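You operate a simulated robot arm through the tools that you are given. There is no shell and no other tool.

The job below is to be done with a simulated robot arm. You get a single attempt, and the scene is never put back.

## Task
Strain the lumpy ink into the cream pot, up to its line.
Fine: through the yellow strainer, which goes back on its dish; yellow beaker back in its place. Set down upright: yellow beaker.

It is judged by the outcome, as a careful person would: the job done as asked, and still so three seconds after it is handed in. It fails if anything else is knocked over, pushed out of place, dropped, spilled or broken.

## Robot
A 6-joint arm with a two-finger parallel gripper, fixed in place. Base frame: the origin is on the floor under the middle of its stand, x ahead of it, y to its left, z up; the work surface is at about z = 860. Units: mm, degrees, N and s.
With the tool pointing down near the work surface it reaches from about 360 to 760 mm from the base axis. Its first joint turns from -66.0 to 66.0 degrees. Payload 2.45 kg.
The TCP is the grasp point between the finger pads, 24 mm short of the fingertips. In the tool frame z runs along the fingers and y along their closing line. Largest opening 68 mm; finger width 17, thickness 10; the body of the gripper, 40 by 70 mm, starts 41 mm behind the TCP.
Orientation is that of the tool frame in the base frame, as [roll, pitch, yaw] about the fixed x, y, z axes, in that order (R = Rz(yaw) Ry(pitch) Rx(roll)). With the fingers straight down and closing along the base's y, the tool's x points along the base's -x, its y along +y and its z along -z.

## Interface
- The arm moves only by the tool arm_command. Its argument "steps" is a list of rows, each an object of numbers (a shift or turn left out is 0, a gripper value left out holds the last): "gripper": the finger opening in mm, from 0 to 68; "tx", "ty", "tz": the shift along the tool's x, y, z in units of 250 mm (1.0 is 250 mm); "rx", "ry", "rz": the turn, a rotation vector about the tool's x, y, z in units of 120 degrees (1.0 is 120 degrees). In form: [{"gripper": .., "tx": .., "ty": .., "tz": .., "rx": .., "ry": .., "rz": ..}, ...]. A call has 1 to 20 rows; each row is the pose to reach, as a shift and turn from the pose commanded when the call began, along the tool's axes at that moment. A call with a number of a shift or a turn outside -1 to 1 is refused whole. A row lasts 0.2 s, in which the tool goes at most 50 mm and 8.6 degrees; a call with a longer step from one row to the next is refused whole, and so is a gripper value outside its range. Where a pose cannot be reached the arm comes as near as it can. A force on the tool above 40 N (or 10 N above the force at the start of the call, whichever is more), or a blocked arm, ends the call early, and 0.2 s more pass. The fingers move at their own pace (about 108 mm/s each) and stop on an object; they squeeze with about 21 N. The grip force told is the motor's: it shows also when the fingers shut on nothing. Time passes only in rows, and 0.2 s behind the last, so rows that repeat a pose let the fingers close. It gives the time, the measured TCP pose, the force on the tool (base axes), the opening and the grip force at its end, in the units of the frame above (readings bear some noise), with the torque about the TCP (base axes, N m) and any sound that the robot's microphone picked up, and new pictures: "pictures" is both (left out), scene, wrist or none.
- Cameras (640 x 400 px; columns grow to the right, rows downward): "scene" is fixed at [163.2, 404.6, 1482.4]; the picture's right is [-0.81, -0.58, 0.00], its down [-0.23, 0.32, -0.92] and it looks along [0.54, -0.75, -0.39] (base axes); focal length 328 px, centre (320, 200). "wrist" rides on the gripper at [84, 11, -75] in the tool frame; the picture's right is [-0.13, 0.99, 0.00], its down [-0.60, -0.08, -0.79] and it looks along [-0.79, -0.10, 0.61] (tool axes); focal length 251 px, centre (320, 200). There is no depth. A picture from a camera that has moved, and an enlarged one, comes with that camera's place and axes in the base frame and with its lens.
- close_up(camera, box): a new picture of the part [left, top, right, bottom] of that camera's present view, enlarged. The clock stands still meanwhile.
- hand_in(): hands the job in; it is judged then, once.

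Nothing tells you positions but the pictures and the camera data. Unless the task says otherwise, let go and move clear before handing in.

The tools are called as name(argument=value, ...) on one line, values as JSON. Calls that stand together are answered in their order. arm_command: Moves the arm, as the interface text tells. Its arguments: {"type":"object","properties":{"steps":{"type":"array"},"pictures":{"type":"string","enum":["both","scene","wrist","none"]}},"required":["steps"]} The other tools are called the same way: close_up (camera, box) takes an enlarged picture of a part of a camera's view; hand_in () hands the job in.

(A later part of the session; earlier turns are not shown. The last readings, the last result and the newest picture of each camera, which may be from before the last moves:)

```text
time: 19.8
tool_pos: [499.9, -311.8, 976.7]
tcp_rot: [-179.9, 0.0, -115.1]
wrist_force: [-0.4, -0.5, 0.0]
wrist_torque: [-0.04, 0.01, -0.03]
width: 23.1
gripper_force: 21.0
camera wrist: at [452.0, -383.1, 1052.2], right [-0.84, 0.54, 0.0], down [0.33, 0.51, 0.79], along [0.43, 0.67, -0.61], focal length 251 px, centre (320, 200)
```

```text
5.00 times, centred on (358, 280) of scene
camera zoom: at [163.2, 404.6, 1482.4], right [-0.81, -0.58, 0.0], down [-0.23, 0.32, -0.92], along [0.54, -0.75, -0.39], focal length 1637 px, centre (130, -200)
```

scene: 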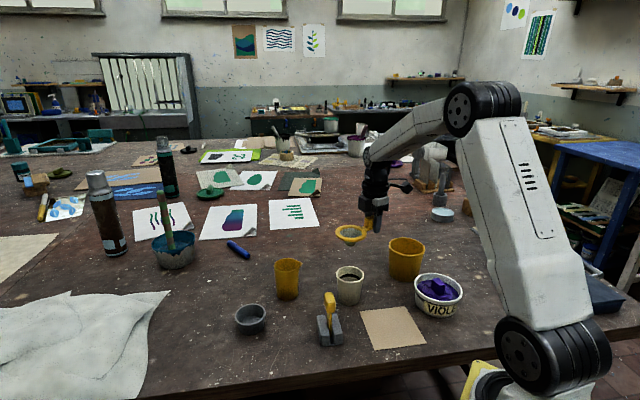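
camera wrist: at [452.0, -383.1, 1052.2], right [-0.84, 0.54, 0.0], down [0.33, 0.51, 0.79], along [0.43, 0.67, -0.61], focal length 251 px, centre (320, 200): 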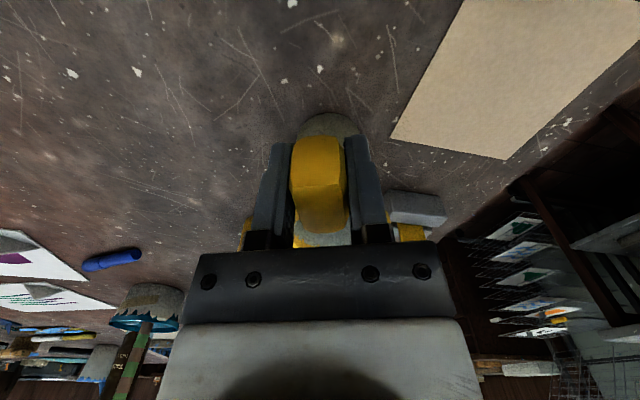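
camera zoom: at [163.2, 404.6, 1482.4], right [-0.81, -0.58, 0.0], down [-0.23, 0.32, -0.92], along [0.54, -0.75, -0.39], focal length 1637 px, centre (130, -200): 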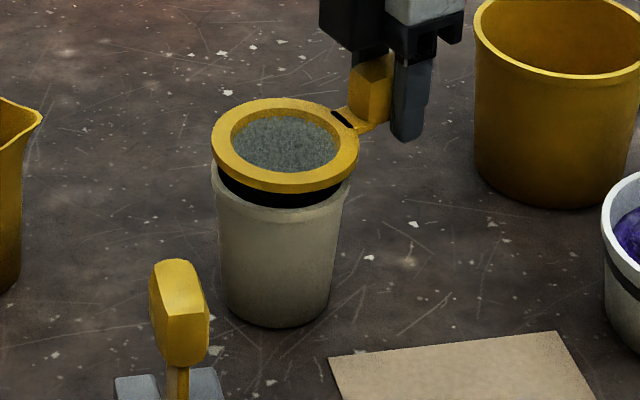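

The ring hovers about 10 mm over the pot rim, roughly 3 mm too far from the robot base side. I'll shift back and lower gently.

arm_command(steps=[{"tx": -0.008, "tz": 0.0}, {"tx": -0.015, "ty": 0.001, "tz": 0.005}, {"tx": -0.015, "ty": 0.001, "tz": 0.015}, {"tx": -0.015, "ty": 0.001, "tz": 0.025}, {"tx": -0.015, "ty": 0.001, "tz": 0.035}, {"tx": -0.015, "ty": 0.001, "tz": 0.035}], pictures="wrist")

close_up(camera="scene", box=[318, 240, 398, 320])

```text
time: 21.2
tool_pos: [500.0, -308.4, 968.2]
tcp_rot: [-180.0, 0.0, -115.0]
wrist_force: [0.6, -0.1, 0.3]
wrist_torque: [0.02, 0.01, 0.0]
width: 23.5
gripper_force: 21.0
camera wrist: at [453.6, -379.8, 1043.5], right [-0.84, 0.54, 0.0], down [0.33, 0.51, 0.79], along [0.43, 0.67, -0.61], focal length 251 px, centre (320, 200)
```

wrist: 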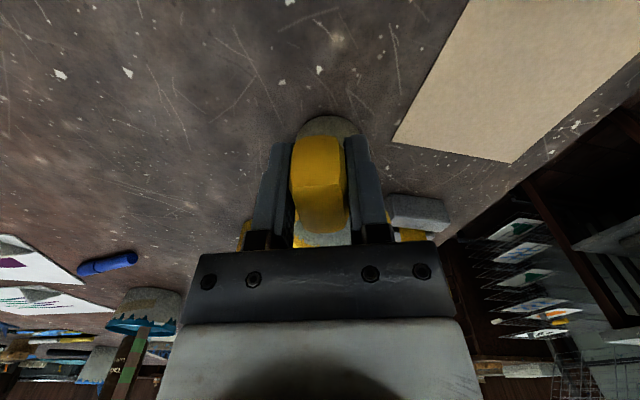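

```text
5.00 times, centred on (358, 280) of scene
camera zoom: at [163.2, 404.6, 1482.4], right [-0.81, -0.58, 0.0], down [-0.23, 0.32, -0.92], along [0.54, -0.75, -0.39], focal length 1637 px, centre (130, -200)
```

zoom: 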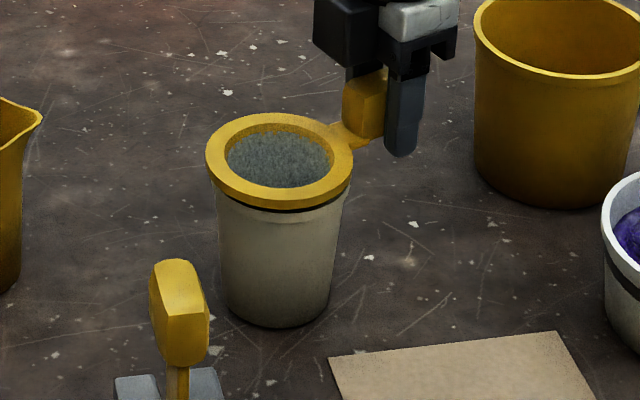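

The ring is centred with a gap of only about 3 mm left. I'll lower the rest in small steps.

arm_command(steps=[{"tz": 0.006}, {"tz": 0.012}, {"tz": 0.012}], pictures="none")

close_up(camera="scene", box=[328, 260, 378, 310])

```text
time: 22.0
tool_pos: [501.5, -306.6, 964.8]
tcp_rot: [-179.8, -0.1, -115.2]
wrist_force: [-0.5, 0.4, 0.6]
wrist_torque: [-0.03, 0.01, 0.04]
width: 23.5
gripper_force: 21.2
```

```text
8.00 times, centred on (353, 285) of scene
camera zoom: at [163.2, 404.6, 1482.4], right [-0.81, -0.58, 0.0], down [-0.23, 0.32, -0.92], along [0.54, -0.75, -0.39], focal length 2620 px, centre (56, -480)
```

zoom: 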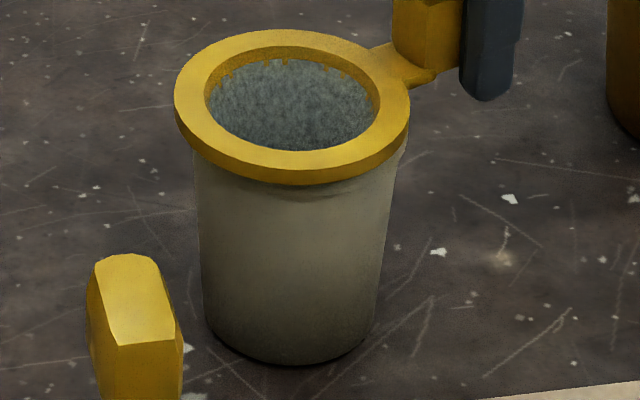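

It looks essentially seated. I'll go down another 1.5 mm, then open the fingers.

arm_command(steps=[{"tz": 0.006}, {"tz": 0.006}], pictures="none")

close_up(camera="scene", box=[328, 260, 378, 310])

```text
time: 22.6
tool_pos: [500.8, -306.8, 963.1]
tcp_rot: [-180.0, -0.1, -115.2]
wrist_force: [-0.2, 1.0, -1.3]
wrist_torque: [-0.04, 0.04, 0.02]
width: 23.4
gripper_force: 21.5
```

```text
8.00 times, centred on (353, 285) of scene
camera zoom: at [163.2, 404.6, 1482.4], right [-0.81, -0.58, 0.0], down [-0.23, 0.32, -0.92], along [0.54, -0.75, -0.39], focal length 2620 px, centre (56, -480)
```

zoom: 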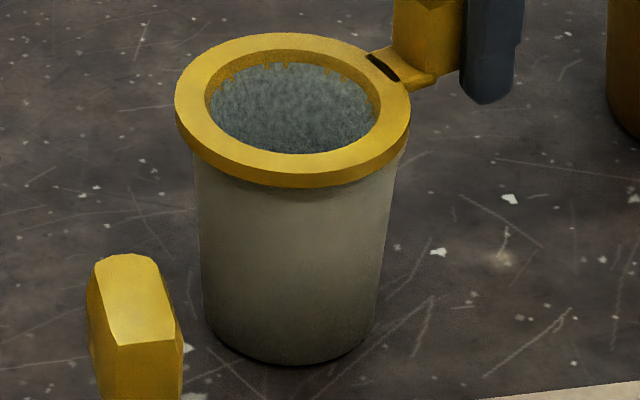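

arm_command(steps=[{"tz": 0.006}, {"tz": 0.006}], pictures="none")

close_up(camera="scene", box=[328, 260, 378, 310])

```text
time: 23.2
tool_pos: [502.4, -308.7, 963.0]
tcp_rot: [-179.9, 0.0, -115.2]
wrist_force: [-0.9, 0.6, 3.8]
wrist_torque: [0.34, -0.04, 0.07]
width: 23.3
gripper_force: 21.3
```

```text
8.00 times, centred on (353, 285) of scene
camera zoom: at [163.1, 404.7, 1482.4], right [-0.81, -0.58, 0.0], down [-0.23, 0.32, -0.92], along [0.54, -0.75, -0.39], focal length 2620 px, centre (56, -480)
```

zoom: 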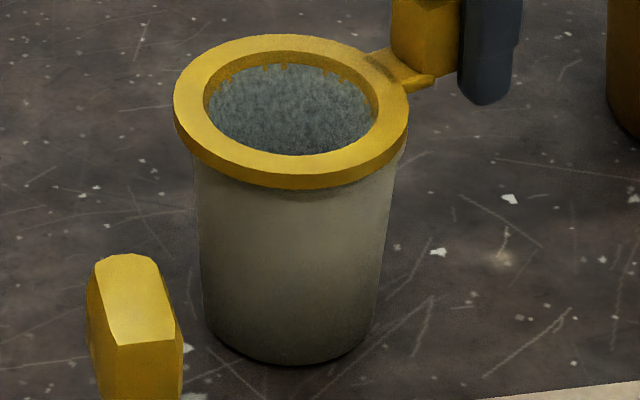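

Contact confirmed at 3.8 N, so the strainer is seated on the pot. I'll release and rise straight up.

arm_command(steps=[{"gripper": 40}, {"gripper": 60}, {"gripper": 60}], pictures="none")

arm_command(steps=[{"gripper": 60, "tz": -0.04}, {"tz": -0.12}, {"tz": -0.25}, {"tz": -0.4}, {"tz": -0.55}, {"tz": -0.55}], pictures="both")

close_up(camera="scene", box=[318, 250, 398, 330])

```text
time: 24.0
tool_pos: [501.4, -307.4, 962.5]
tcp_rot: [-179.9, 0.0, -115.0]
wrist_force: [0.6, 0.6, -0.8]
wrist_torque: [0.03, 0.0, 0.0]
width: 59.8
gripper_force: 0.0
```

```text
time: 25.4
tool_pos: [501.0, -306.8, 1101.9]
tcp_rot: [-179.9, 0.0, -115.1]
wrist_force: [0.9, -0.2, -1.0]
wrist_torque: [0.0, 0.01, 0.0]
width: 60.1
gripper_force: 0.1
camera wrist: at [453.2, -378.1, 1176.2], right [-0.84, 0.54, 0.0], down [0.33, 0.51, 0.79], along [0.43, 0.67, -0.61], focal length 251 px, centre (320, 200)
```

scene: 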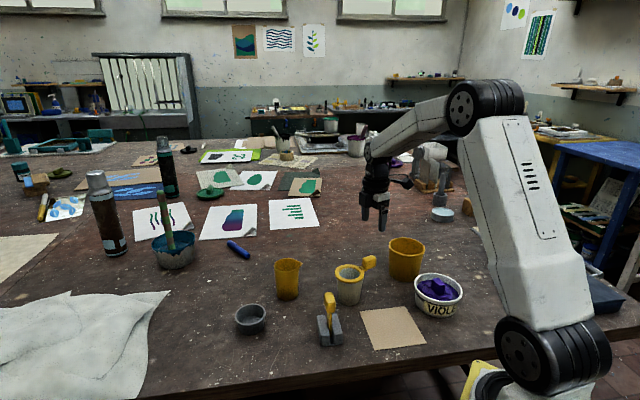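
wrist: 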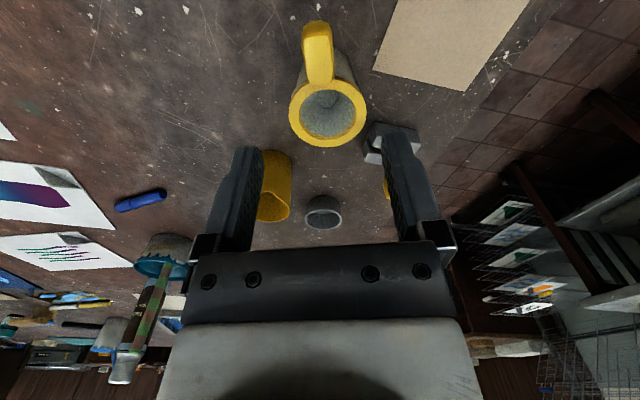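

```text
5.00 times, centred on (358, 290) of scene
camera zoom: at [163.2, 404.6, 1482.4], right [-0.81, -0.58, 0.0], down [-0.23, 0.32, -0.92], along [0.54, -0.75, -0.39], focal length 1637 px, centre (130, -250)
```

zoom: 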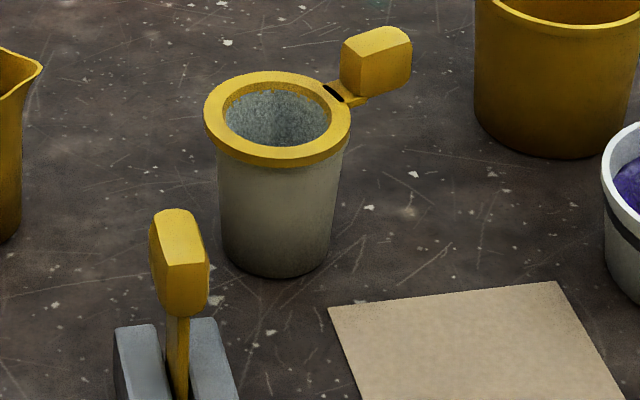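

The strainer is sitting on the pot with its handle pointing away. Next I'll turn the tool to approach the beaker from its side, starting high and clear of everything.

arm_command(steps=[{"gripper": 68, "tx": -0.0845, "ty": -0.0041, "tz": -0.0192, "rz": -0.0583}, {"tx": -0.169, "ty": -0.0082, "tz": -0.0384, "rz": -0.1166}, {"tx": -0.2535, "ty": -0.0123, "tz": -0.0576, "rz": -0.1749}, {"tx": -0.338, "ty": -0.0164, "tz": -0.0768, "rz": -0.2332}, {"tx": -0.4225, "ty": -0.0205, "tz": -0.096, "rz": -0.2915}, {"tx": -0.507, "ty": -0.0246, "tz": -0.1152, "rz": -0.3498}, {"tx": -0.5915, "ty": -0.0287, "tz": -0.1344, "rz": -0.4081}, {"tx": -0.676, "ty": -0.0328, "tz": -0.1536, "rz": -0.4664}, {"tx": -0.7605, "ty": -0.0369, "tz": -0.1728, "rz": -0.5247}, {"tx": -0.845, "ty": -0.041, "tz": -0.192, "rz": -0.583}, {"tx": -0.845, "ty": -0.041, "tz": -0.192, "rz": -0.583}], pictures="both")

```text
time: 27.8
tool_pos: [598.4, -121.7, 1149.1]
tcp_rot: [-180.0, -0.1, -45.0]
wrist_force: [0.0, -0.3, 0.1]
wrist_torque: [0.02, -0.01, -0.03]
width: 67.9
gripper_force: 0.1
camera wrist: at [648.1, -189.4, 1223.6], right [-0.79, -0.61, 0.0], down [-0.37, 0.48, 0.79], along [-0.48, 0.63, -0.61], focal length 251 px, centre (320, 200)
```

scene: 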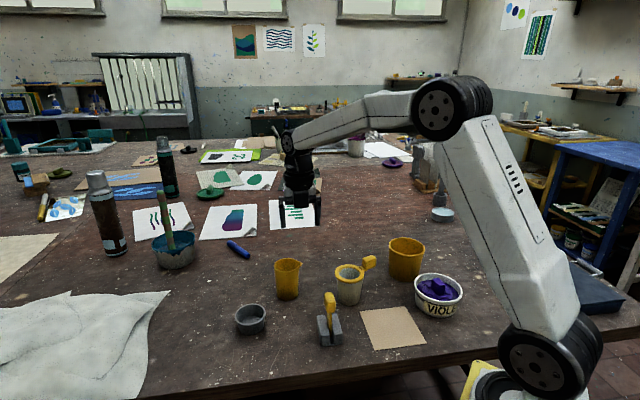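
wrist: 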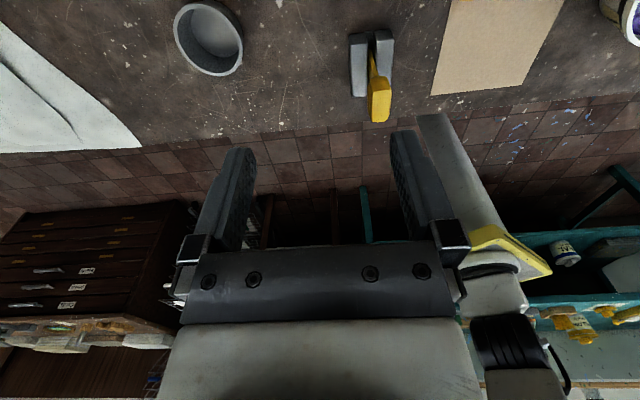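

The yaw flip worked. Now I'll pitch the fingers up so they point toward the beaker, 25° below horizontal with the camera on top.

arm_command(steps=[{"ry": 0.06}, {"ry": 0.12}, {"ry": 0.18}, {"ry": 0.24}, {"ry": 0.3}, {"ry": 0.36}, {"ry": 0.42}, {"ry": 0.48}, {"ry": 0.5417}, {"ry": 0.5417}, {"ry": 0.5417}], pictures="both")

```text
time: 30.2
tool_pos: [600.7, -120.3, 1147.1]
tcp_rot: [-180.0, -65.1, -45.0]
wrist_force: [0.0, 0.7, -0.9]
wrist_torque: [-0.01, 0.02, -0.02]
width: 67.9
gripper_force: 0.1
camera wrist: at [567.1, -105.3, 1255.1], right [-0.74, -0.66, -0.12], down [-0.63, 0.75, -0.21], along [0.23, -0.08, -0.97], focal length 251 px, centre (320, 200)
```

scene: 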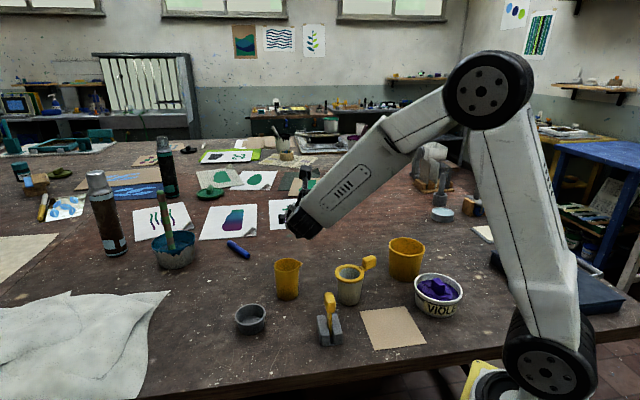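
wrist: 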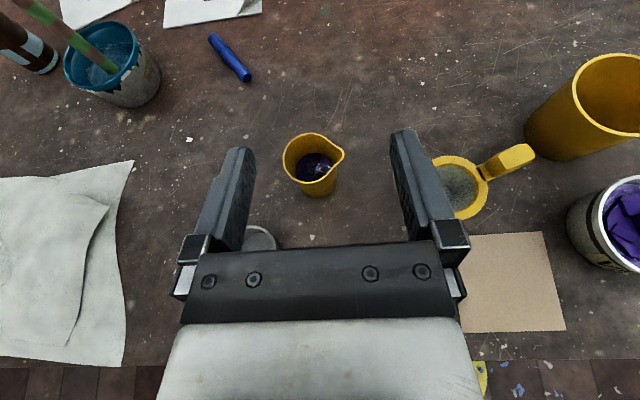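

The orientation came out as planned and the beaker is visible between the fingers. I'll enlarge it to fix its exact position.

close_up(camera="wrist", box=[265, 115, 365, 215])

close_up(camera="wrist", box=[400, 130, 560, 230])

close_up(camera="scene", box=[250, 170, 350, 320])

```text
4.00 times, centred on (315, 165) of wrist
camera zoom: at [567.1, -105.3, 1255.1], right [-0.74, -0.66, -0.12], down [-0.63, 0.75, -0.21], along [0.23, -0.08, -0.97], focal length 1006 px, centre (340, 340)
```

zoom: 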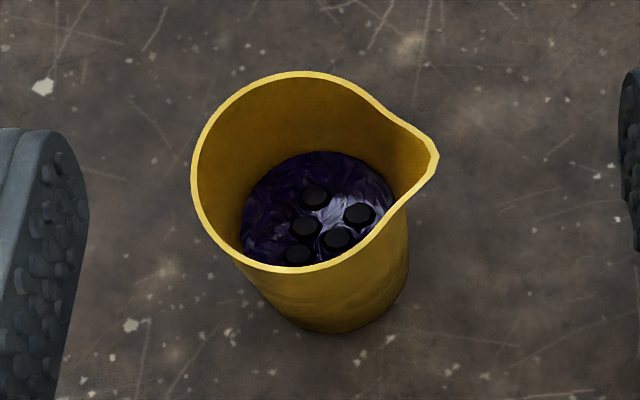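

```text
4.00 times, centred on (480, 180) of wrist
camera zoom: at [567.1, -105.3, 1255.1], right [-0.74, -0.66, -0.12], down [-0.63, 0.75, -0.21], along [0.23, -0.08, -0.97], focal length 1006 px, centre (-320, 280)
```

zoom: 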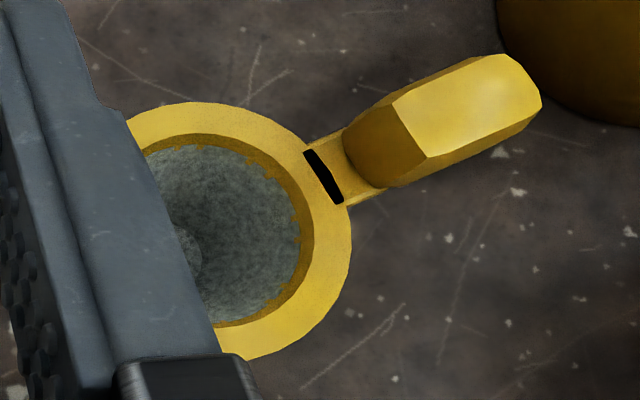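

```text
2.67 times, centred on (300, 245) of scene
camera zoom: at [163.2, 404.6, 1482.4], right [-0.81, -0.58, 0.0], down [-0.23, 0.32, -0.92], along [0.54, -0.75, -0.39], focal length 873 px, centre (373, 80)
```

zoom: 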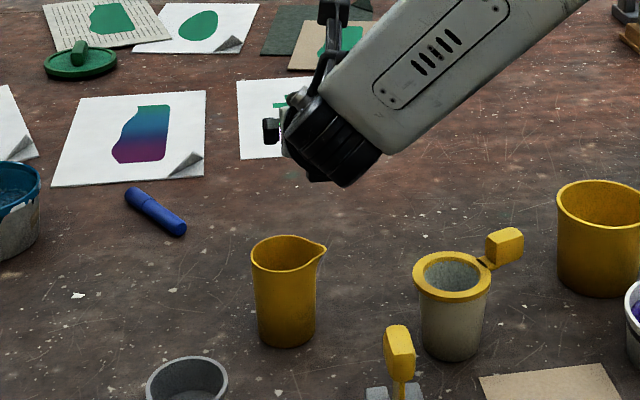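

The beaker's centre is at (681.5,-161.5) and five dark lumps float in the ink. I'll set the approach to azimuth -55° at 30° below horizontal, which keeps the forearm off the tool stand, and move to a pre-grasp point.

arm_command(steps=[{"tx": -0.11, "ty": -0.029, "tz": 0.059, "rx": -0.012, "ry": -0.007, "rz": 0.006}, {"tx": -0.22, "ty": -0.058, "tz": 0.119, "rx": -0.025, "ry": -0.014, "rz": 0.013}, {"tx": -0.33, "ty": -0.087, "tz": 0.178, "rx": -0.037, "ry": -0.021, "rz": 0.019}, {"tx": -0.44, "ty": -0.115, "tz": 0.237, "rx": -0.049, "ry": -0.028, "rz": 0.026}, {"tx": -0.55, "ty": -0.144, "tz": 0.297, "rx": -0.062, "ry": -0.035, "rz": 0.032}, {"tx": -0.659, "ty": -0.173, "tz": 0.356, "rx": -0.074, "ry": -0.0417, "rz": 0.0386}, {"tx": -0.659, "ty": -0.173, "tz": 0.356, "rx": -0.074, "ry": -0.0417, "rz": 0.0386}, {"tx": -0.659, "ty": -0.173, "tz": 0.356, "rx": -0.074, "ry": -0.0417, "rz": 0.0386}], pictures="both")

close_up(camera="scene", box=[220, 200, 380, 340])

```text
time: 32.0
tool_pos: [638.1, -98.3, 961.9]
tcp_rot: [-179.9, -60.1, -55.3]
wrist_force: [-0.5, -0.9, 0.5]
wrist_torque: [0.0, 0.01, 0.03]
width: 68.0
gripper_force: 0.0
camera wrist: at [614.1, -85.9, 1072.1], right [-0.85, -0.51, -0.11], down [-0.5, 0.86, -0.13], along [0.16, -0.05, -0.99], focal length 251 px, centre (320, 200)
```

scene: 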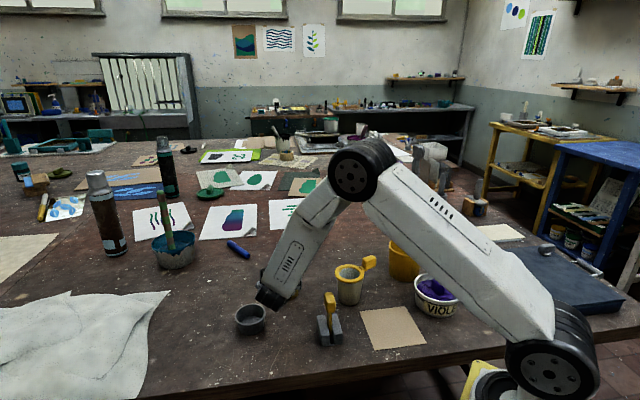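
wrist: 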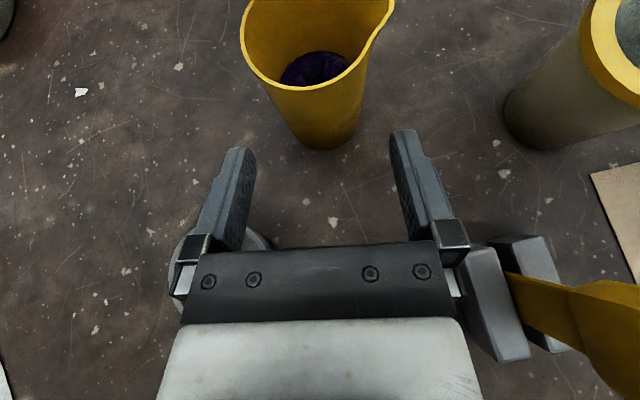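

```text
2.86 times, centred on (300, 270) of scene
camera zoom: at [163.2, 404.6, 1482.4], right [-0.81, -0.58, 0.0], down [-0.23, 0.32, -0.92], along [0.54, -0.75, -0.39], focal length 936 px, centre (377, 0)
```

zoom: 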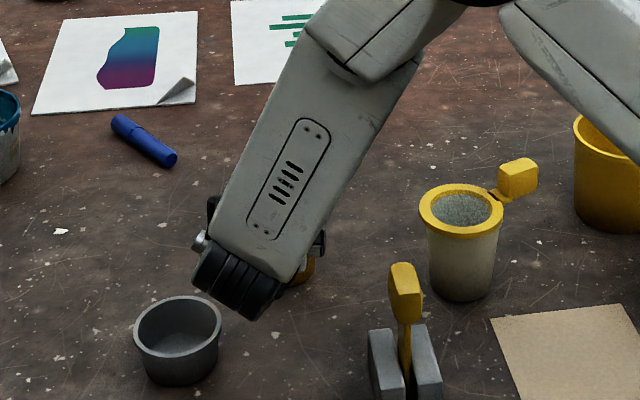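

close_up(camera="wrist", box=[220, 0, 420, 160])

```text
2.50 times, centred on (320, 80) of wrist
camera zoom: at [614.1, -85.9, 1072.1], right [-0.85, -0.51, -0.11], down [-0.5, 0.86, -0.13], along [0.16, -0.05, -0.99], focal length 629 px, centre (320, 500)
```

zoom: 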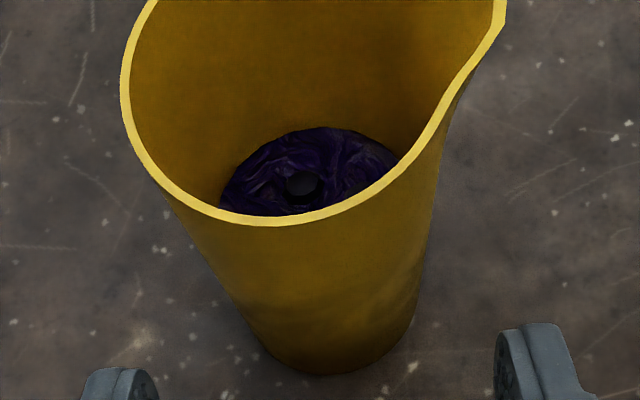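

The lateral offset is under 1 mm. I'll drop 20 mm and advance until the fingertips just reach the near side of the beaker, then check again.

arm_command(steps=[{"tx": -0.035, "ty": -0.002, "tz": 0.02}, {"tx": -0.0693, "ty": -0.003, "tz": 0.04}, {"tx": -0.0693, "ty": -0.003, "tz": 0.1}, {"tx": -0.0693, "ty": -0.003, "tz": 0.1576}, {"tx": -0.0693, "ty": -0.003, "tz": 0.1576}, {"tx": -0.0693, "ty": -0.003, "tz": 0.1576}], pictures="both")

close_up(camera="wrist", box=[200, 0, 440, 200])

close_up(camera="scene", box=[220, 220, 380, 340])

```text
time: 33.4
tool_pos: [652.5, -118.3, 926.1]
tcp_rot: [-179.9, -60.2, -55.1]
wrist_force: [-0.5, -0.1, 0.3]
wrist_torque: [-0.02, -0.01, 0.02]
width: 68.2
gripper_force: 0.1
camera wrist: at [629.2, -106.3, 1037.2], right [-0.85, -0.51, -0.11], down [-0.5, 0.86, -0.13], along [0.16, -0.05, -0.99], focal length 251 px, centre (320, 200)
```

scene: 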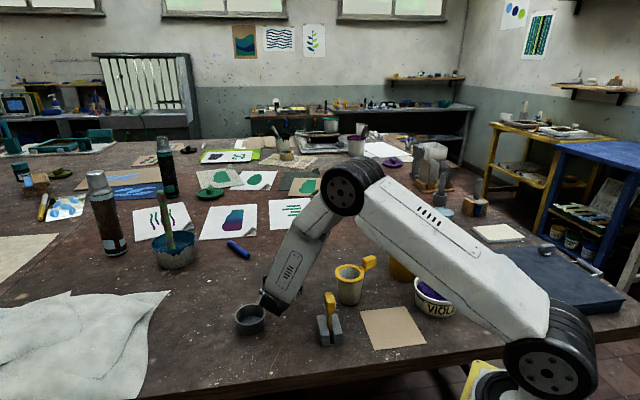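
wrist: 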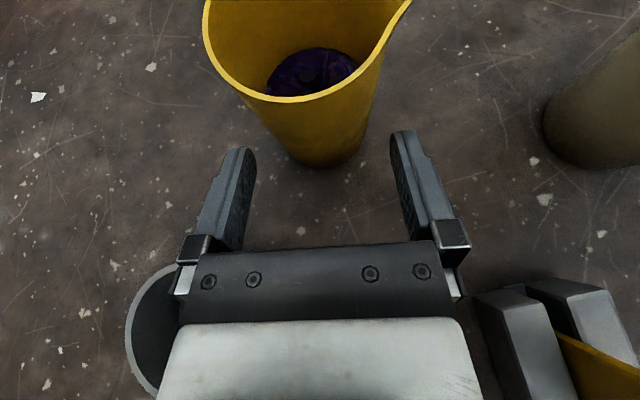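

```text
2.00 times, centred on (320, 100) of wrist
camera zoom: at [629.2, -106.3, 1037.2], right [-0.85, -0.51, -0.11], down [-0.5, 0.86, -0.13], along [0.16, -0.05, -0.99], focal length 503 px, centre (320, 400)
```

zoom: 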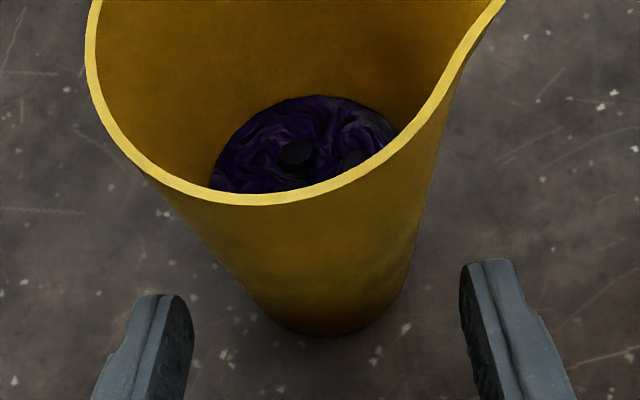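

```text
3.33 times, centred on (300, 280) of scene
camera zoom: at [163.2, 404.6, 1482.4], right [-0.81, -0.58, 0.0], down [-0.23, 0.32, -0.92], along [0.54, -0.75, -0.39], focal length 1092 px, centre (387, -67)
```

zoom: 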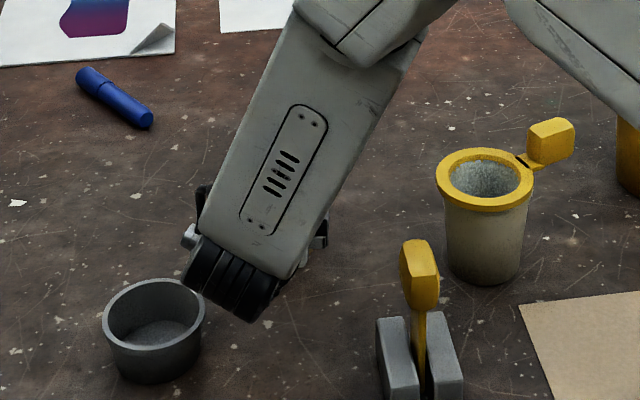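

A circle fit of the rim puts the beaker within 0.5 mm of the gripper's mid-plane. I'll advance another 35 mm and check again.

arm_command(steps=[{"tz": 0.04}, {"tz": 0.09}, {"tz": 0.14}, {"tz": 0.14}], pictures="wrist")

close_up(camera="wrist", box=[200, 0, 440, 250])

```text
time: 34.4
tool_pos: [671.3, -144.1, 908.6]
tcp_rot: [-179.9, -60.1, -55.2]
wrist_force: [0.8, -1.5, -0.1]
wrist_torque: [0.02, 0.02, 0.01]
width: 68.2
gripper_force: 0.0
camera wrist: at [647.7, -131.5, 1018.8], right [-0.85, -0.51, -0.11], down [-0.5, 0.86, -0.13], along [0.16, -0.05, -0.99], focal length 251 px, centre (320, 200)
```

wrist: 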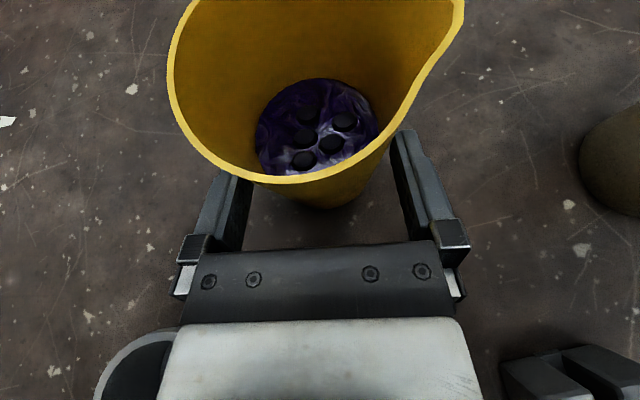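

```text
1.60 times, centred on (320, 125) of wrist
camera zoom: at [647.7, -131.5, 1018.8], right [-0.85, -0.51, -0.11], down [-0.5, 0.86, -0.13], along [0.16, -0.05, -0.99], focal length 402 px, centre (320, 320)
```

zoom: 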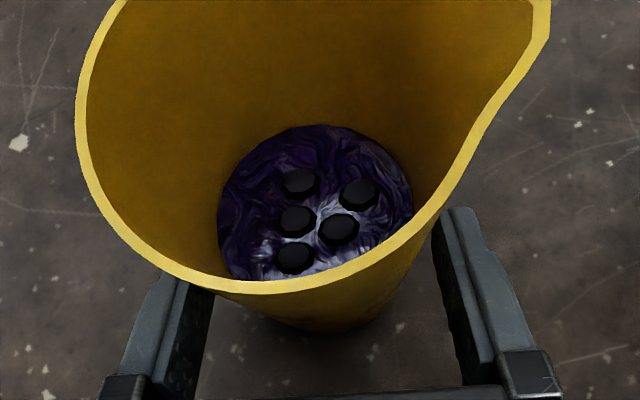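

Alignment is still within about 1 mm and the fingers straddle the beaker without contact. I'll advance the last 25 mm.

arm_command(steps=[{"tz": 0.03}, {"tz": 0.06}, {"tz": 0.09}, {"tz": 0.1}, {"tz": 0.1}], pictures="both")

close_up(camera="scene", box=[220, 220, 380, 340])

```text
time: 35.6
tool_pos: [683.6, -162.4, 895.0]
tcp_rot: [-179.9, -60.1, -55.2]
wrist_force: [0.4, 1.3, -0.4]
wrist_torque: [-0.03, -0.02, 0.01]
width: 68.3
gripper_force: 0.0
camera wrist: at [659.5, -149.6, 1005.9], right [-0.85, -0.51, -0.11], down [-0.5, 0.86, -0.13], along [0.16, -0.05, -0.99], focal length 251 px, centre (320, 200)
```

scene: 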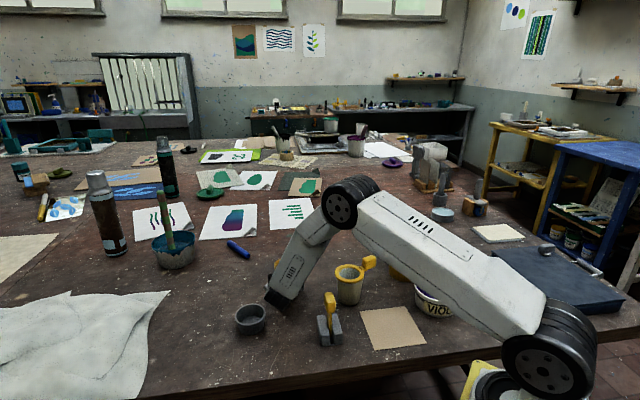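
wrist: 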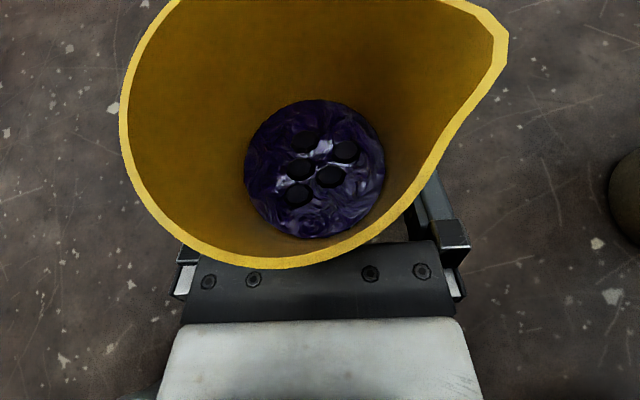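

```text
3.33 times, centred on (300, 280) of scene
camera zoom: at [163.2, 404.6, 1482.4], right [-0.81, -0.58, 0.0], down [-0.23, 0.32, -0.92], along [0.54, -0.75, -0.39], focal length 1092 px, centre (387, -67)
```

zoom: 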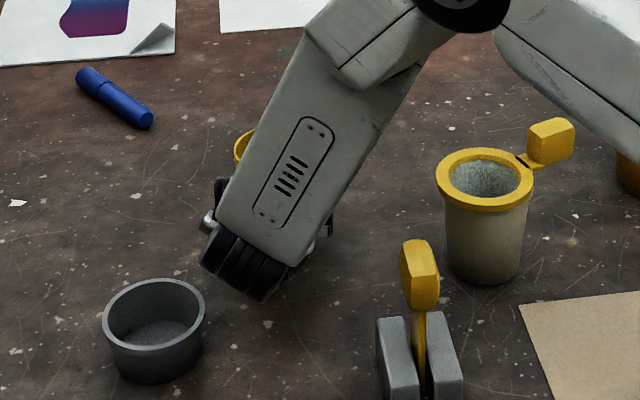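

The beaker sits centred between the fingers and hasn't moved. Closing the grip.

arm_command(steps=[{"gripper": 45}, {"gripper": 45}, {"gripper": 45}, {"gripper": 45}], pictures="wrist")

close_up(camera="wrist", box=[220, 80, 420, 260])

```text
time: 36.6
tool_pos: [683.2, -161.5, 895.3]
tcp_rot: [-179.9, -60.1, -55.2]
wrist_force: [-0.5, -0.5, 0.3]
wrist_torque: [-0.04, 0.05, -0.02]
width: 62.6
gripper_force: 21.5
camera wrist: at [659.3, -149.7, 1005.9], right [-0.85, -0.51, -0.11], down [-0.5, 0.86, -0.13], along [0.16, -0.05, -0.99], focal length 251 px, centre (320, 200)
```

wrist: 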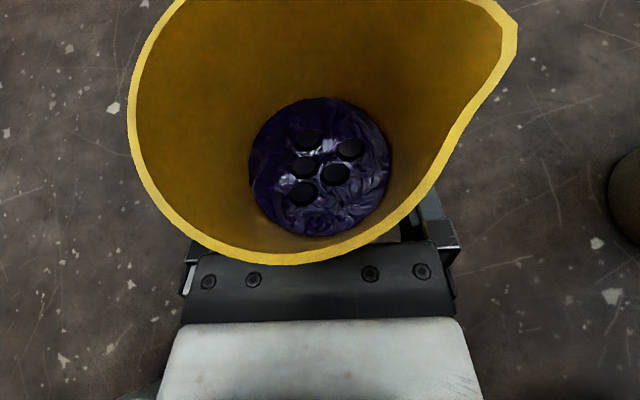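

```text
2.22 times, centred on (320, 170) of wrist
camera zoom: at [659.3, -149.7, 1005.9], right [-0.85, -0.51, -0.11], down [-0.5, 0.86, -0.13], along [0.16, -0.05, -0.99], focal length 559 px, centre (320, 267)
```

zoom: 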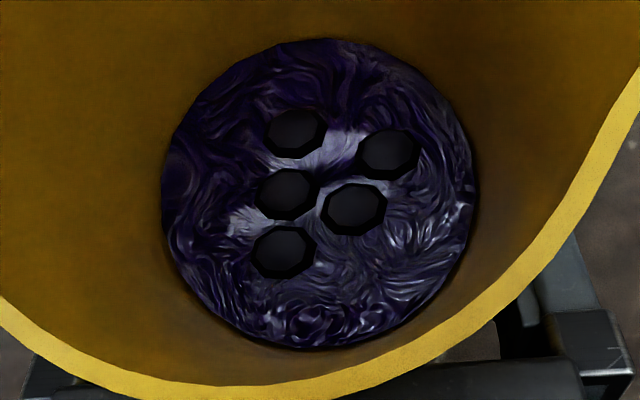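

The beaker is gripped at 62.6 mm. I'll lift it straight up slowly.

arm_command(steps=[{"tx": 0.0104, "tz": -0.006}, {"tx": 0.035, "tz": -0.02}, {"tx": 0.08, "tz": -0.0462}, {"tx": 0.135, "tz": -0.0779}, {"tx": 0.2, "tz": -0.1155}, {"tx": 0.27, "tz": -0.1559}, {"tx": 0.34, "tz": -0.1963}, {"tx": 0.41, "tz": -0.2367}, {"tx": 0.48, "tz": -0.2771}, {"tx": 0.53, "tz": -0.306}, {"tx": 0.554, "tz": -0.32}, {"tx": 0.554, "tz": -0.32}, {"tx": 0.554, "tz": -0.32}], pictures="both")

```text
time: 39.4
tool_pos: [681.6, -159.2, 1056.8]
tcp_rot: [-179.9, -60.1, -55.2]
wrist_force: [-0.1, 0.1, -2.0]
wrist_torque: [0.02, -0.03, 0.01]
width: 62.0
gripper_force: 21.0
camera wrist: at [658.2, -148.1, 1166.9], right [-0.85, -0.51, -0.11], down [-0.5, 0.86, -0.13], along [0.16, -0.05, -0.99], focal length 251 px, centre (320, 200)
```

scene: 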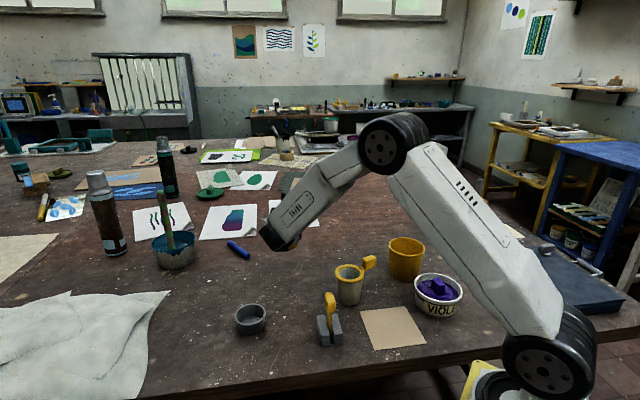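
wrist: 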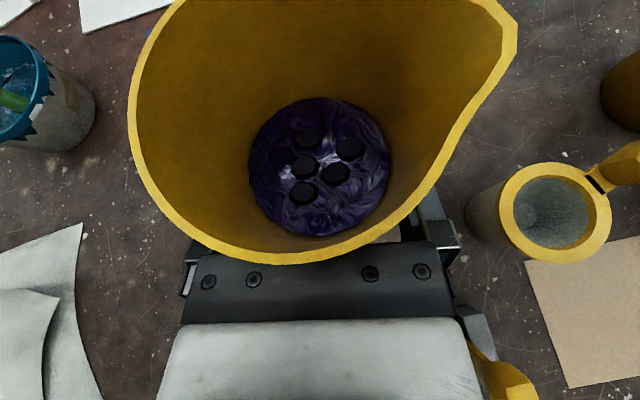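

The beaker came up without slipping. I'll take several force readings at rest to get its full weight, which will let me estimate how much I pour.

arm_command(steps=[{"tx": 0}], pictures="none")

arm_command(steps=[{"tx": 0}], pictures="none")

arm_command(steps=[{"tx": 0}], pictures="none")

arm_command(steps=[{"tx": 0}], pictures="none")

arm_command(steps=[{"tx": 0}], pictures="none")

arm_command(steps=[{"tx": 0}], pictures="none")

close_up(camera="wrist", box=[220, 80, 420, 260])

close_up(camera="wrist", box=[460, 120, 640, 270])

```text
time: 39.8
tool_pos: [682.3, -160.6, 1056.2]
tcp_rot: [-179.9, -60.1, -55.2]
wrist_force: [0.5, -1.0, -2.1]
wrist_torque: [0.03, 0.03, -0.01]
width: 62.0
gripper_force: 21.2
```

```text
time: 40.2
tool_pos: [682.1, -160.2, 1056.5]
tcp_rot: [-179.9, -60.0, -55.2]
wrist_force: [0.1, 0.2, -2.2]
wrist_torque: [-0.01, 0.02, 0.02]
width: 62.0
gripper_force: 21.5
```

```text
time: 40.6
tool_pos: [681.5, -160.8, 1056.7]
tcp_rot: [-179.9, -60.0, -55.2]
wrist_force: [0.1, 0.0, -1.8]
wrist_torque: [-0.02, 0.0, 0.0]
width: 62.1
gripper_force: 21.1
```

```text
time: 41.0
tool_pos: [681.2, -160.1, 1056.7]
tcp_rot: [-179.9, -60.1, -55.3]
wrist_force: [-1.4, -0.1, -1.6]
wrist_torque: [0.01, 0.03, 0.01]
width: 62.0
gripper_force: 20.7
```

```text
time: 41.4
tool_pos: [681.3, -159.1, 1056.2]
tcp_rot: [-179.9, -60.0, -55.2]
wrist_force: [0.8, 0.5, -1.3]
wrist_torque: [0.0, -0.01, 0.02]
width: 62.1
gripper_force: 20.8
```

```text
time: 41.8
tool_pos: [681.5, -160.0, 1056.3]
tcp_rot: [-179.9, -60.1, -55.3]
wrist_force: [-0.2, 0.6, -1.5]
wrist_torque: [0.0, 0.0, -0.01]
width: 62.0
gripper_force: 21.1
```

```text
2.22 times, centred on (320, 170) of wrist
camera zoom: at [658.2, -148.1, 1166.9], right [-0.85, -0.51, -0.11], down [-0.5, 0.86, -0.13], along [0.16, -0.05, -0.99], focal length 559 px, centre (320, 267)
```

zoom: 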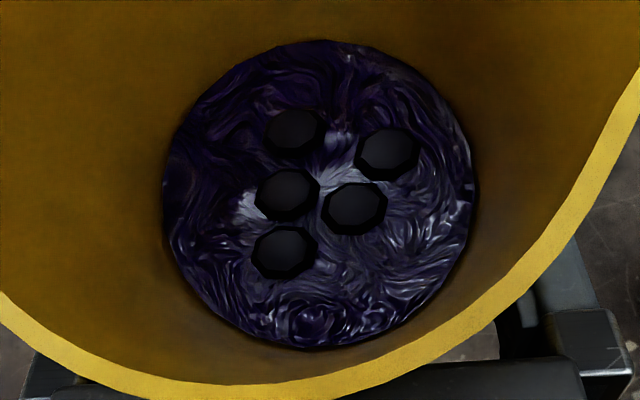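

```text
2.67 times, centred on (550, 195) of wrist
camera zoom: at [658.2, -148.1, 1166.9], right [-0.85, -0.51, -0.11], down [-0.5, 0.86, -0.13], along [0.16, -0.05, -0.99], focal length 670 px, centre (-293, 213)
```

zoom: 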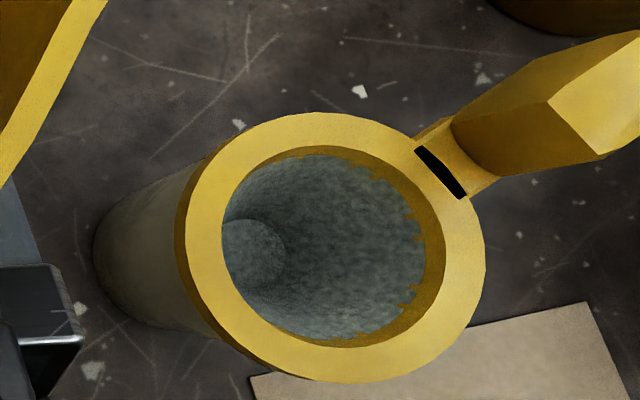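

The full beaker weighs about 1.8 N, and the ring centre on the pot is at about (529,-243.5). I'll carry the beaker smoothly to the pour position at a safe height, turning it by 28°.

arm_command(steps=[{"tx": -0.0023, "ty": 0.0128, "tz": -0.0084, "rx": 0.0061, "rz": -0.0035}, {"tx": -0.0077, "ty": 0.0427, "tz": -0.028, "rx": 0.0202, "rz": -0.0117}, {"tx": -0.0153, "ty": 0.0854, "tz": -0.0561, "rx": 0.0404, "rz": -0.0233}, {"tx": -0.0245, "ty": 0.1366, "tz": -0.0898, "rx": 0.0647, "rz": -0.0373}, {"tx": -0.0345, "ty": 0.1922, "tz": -0.1262, "rx": 0.0909, "rz": -0.0525}, {"tx": -0.0445, "ty": 0.2477, "tz": -0.1627, "rx": 0.1172, "rz": -0.0677}, {"tx": -0.0537, "ty": 0.2989, "tz": -0.1964, "rx": 0.1415, "rz": -0.0817}, {"tx": -0.0629, "ty": 0.3501, "tz": -0.23, "rx": 0.1657, "rz": -0.0957}, {"tx": -0.0706, "ty": 0.3928, "tz": -0.2581, "rx": 0.1859, "rz": -0.1074}, {"tx": -0.0752, "ty": 0.4185, "tz": -0.2749, "rx": 0.1981, "rz": -0.1144}, {"tx": -0.0767, "ty": 0.427, "tz": -0.2805, "rx": 0.2021, "rz": -0.1167}, {"tx": -0.0767, "ty": 0.427, "tz": -0.2805, "rx": 0.2021, "rz": -0.1167}, {"tx": -0.0767, "ty": 0.427, "tz": -0.2805, "rx": 0.2021, "rz": -0.1167}], pictures="both")

close_up(camera="scene", box=[250, 180, 410, 340])

```text
time: 44.6
tool_pos: [554.4, -165.0, 1074.8]
tcp_rot: [-179.9, -60.1, -27.0]
wrist_force: [-1.1, 0.2, -1.8]
wrist_torque: [-0.01, -0.02, -0.01]
width: 61.8
gripper_force: 20.8
camera wrist: at [526.7, -163.9, 1184.5], right [-0.51, -0.85, -0.11], down [-0.84, 0.52, -0.13], along [0.17, 0.03, -0.99], focal length 251 px, centre (320, 200)
```

scene: 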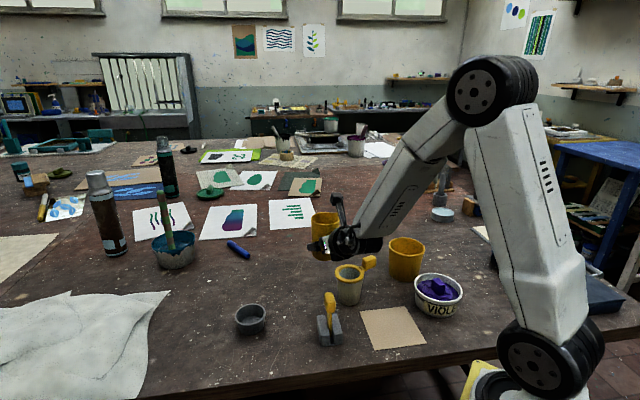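
wrist: 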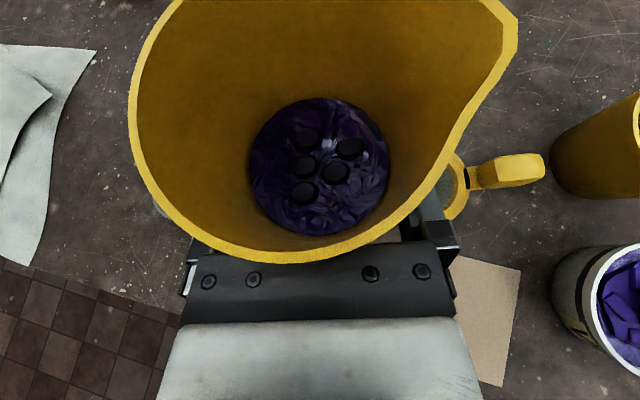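

```text
2.50 times, centred on (330, 260) of scene
camera zoom: at [163.2, 404.6, 1482.4], right [-0.81, -0.58, 0.0], down [-0.23, 0.32, -0.92], along [0.54, -0.75, -0.39], focal length 819 px, centre (295, 50)
```

zoom: 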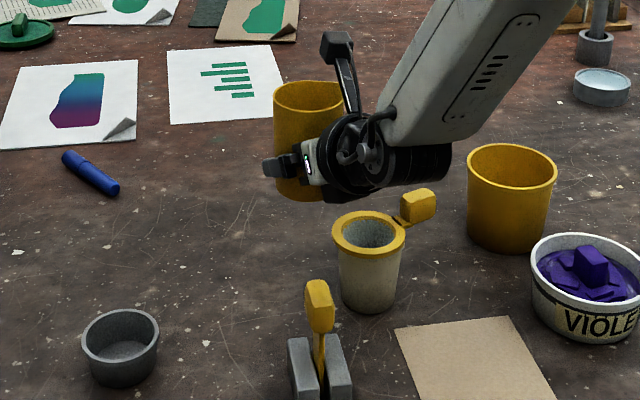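

The beaker hangs beside the pot at a safe height. I'll pre-tilt it 45° toward the spout, well short of pouring, and look.

arm_command(steps=[{"rx": 0.0103, "ry": -0.0036, "rz": 0.0178}, {"rx": 0.0308, "ry": -0.0109, "rz": 0.0533}, {"rx": 0.0513, "ry": -0.0181, "rz": 0.0888}, {"rx": 0.0718, "ry": -0.0253, "rz": 0.1244}, {"rx": 0.0923, "ry": -0.0326, "rz": 0.1599}, {"rx": 0.1128, "ry": -0.0398, "rz": 0.1954}, {"rx": 0.1334, "ry": -0.047, "rz": 0.231}, {"rx": 0.1539, "ry": -0.0543, "rz": 0.2665}, {"rx": 0.1744, "ry": -0.0615, "rz": 0.302}, {"rx": 0.1847, "ry": -0.0651, "rz": 0.3198}, {"rx": 0.1847, "ry": -0.0651, "rz": 0.3198}], pictures="both")

close_up(camera="scene", box=[250, 180, 410, 340])

```text
time: 47.0
tool_pos: [581.4, -20.2, 1125.0]
tcp_rot: [-126.3, -35.6, -74.3]
wrist_force: [1.0, 0.0, -1.3]
wrist_torque: [0.03, 0.0, 0.03]
width: 62.0
gripper_force: 21.0
out of reach, approached as far as the arm can: row 1, 2, 3, 4, 5, 6, 7, 8, 9, 10, 11
camera wrist: at [528.0, -84.1, 1203.2], right [-0.47, -0.51, -0.72], down [-0.79, 0.61, 0.08], along [0.4, 0.61, -0.68], focal length 251 px, centre (320, 200)
```

scene: 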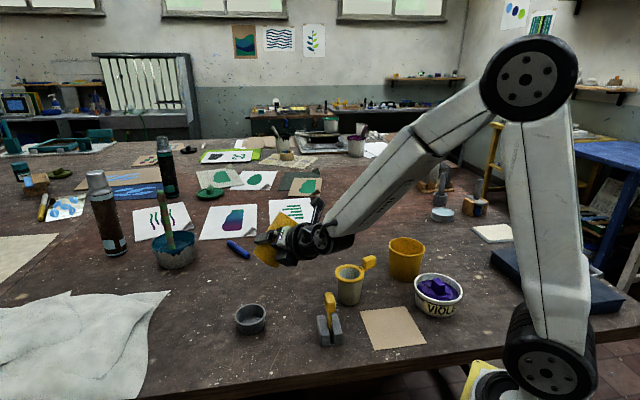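
wrist: 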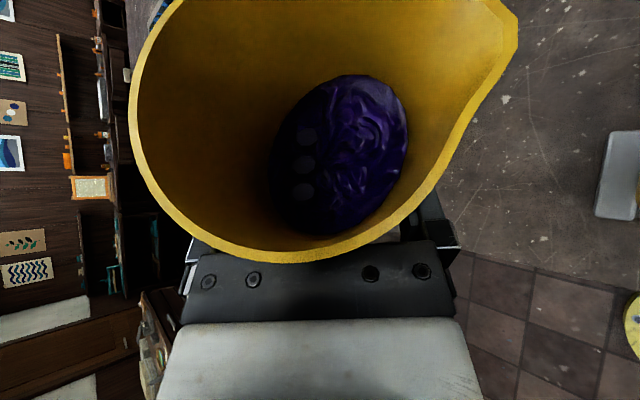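

```text
2.50 times, centred on (330, 260) of scene
camera zoom: at [163.2, 404.6, 1482.4], right [-0.81, -0.58, 0.0], down [-0.23, 0.32, -0.92], along [0.54, -0.75, -0.39], focal length 819 px, centre (295, 50)
```

zoom: 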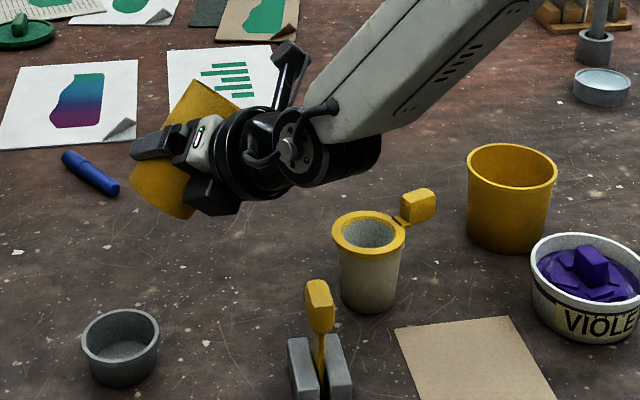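

The arm ran into a joint limit while tilting about that axis and wandered sideways, though nothing spilled. I'll reverse the tilt along the same path to get the beaker upright.

arm_command(steps=[{"rx": -0.0103, "ry": 0.0036, "rz": -0.0178}, {"rx": -0.0308, "ry": 0.0109, "rz": -0.0533}, {"rx": -0.0513, "ry": 0.0181, "rz": -0.0888}, {"rx": -0.0718, "ry": 0.0253, "rz": -0.1244}, {"rx": -0.0923, "ry": 0.0326, "rz": -0.1599}, {"rx": -0.1128, "ry": 0.0398, "rz": -0.1954}, {"rx": -0.1334, "ry": 0.047, "rz": -0.231}, {"rx": -0.1539, "ry": 0.0543, "rz": -0.2665}, {"rx": -0.1744, "ry": 0.0615, "rz": -0.302}, {"rx": -0.1847, "ry": 0.0651, "rz": -0.3198}, {"rx": -0.1847, "ry": 0.0651, "rz": -0.3198}, {"rx": -0.1847, "ry": 0.0651, "rz": -0.3198}], pictures="both")

```text
time: 49.6
tool_pos: [584.9, -11.8, 1119.6]
tcp_rot: [173.4, -59.7, -26.4]
wrist_force: [0.5, -0.4, -2.6]
wrist_torque: [0.01, 0.01, 0.01]
width: 61.7
gripper_force: 21.2
camera wrist: at [561.4, -4.3, 1230.7], right [-0.58, -0.81, -0.05], down [-0.8, 0.59, -0.13], along [0.14, -0.03, -0.99], focal length 251 px, centre (320, 200)
```

scene: 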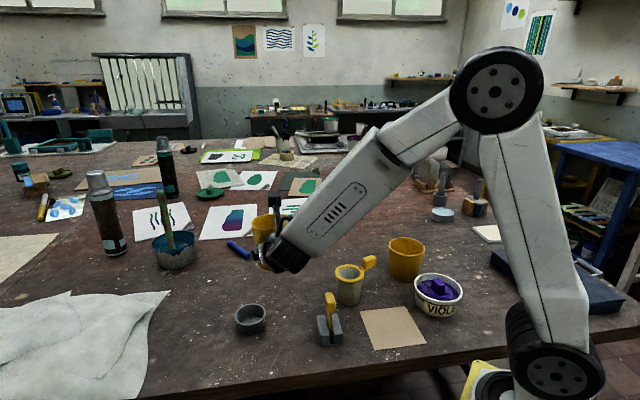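
wrist: 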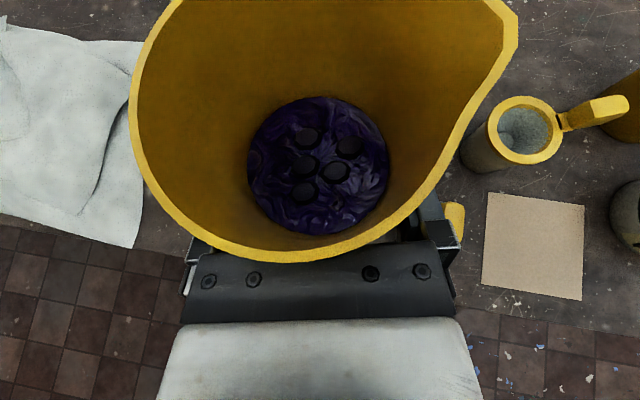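

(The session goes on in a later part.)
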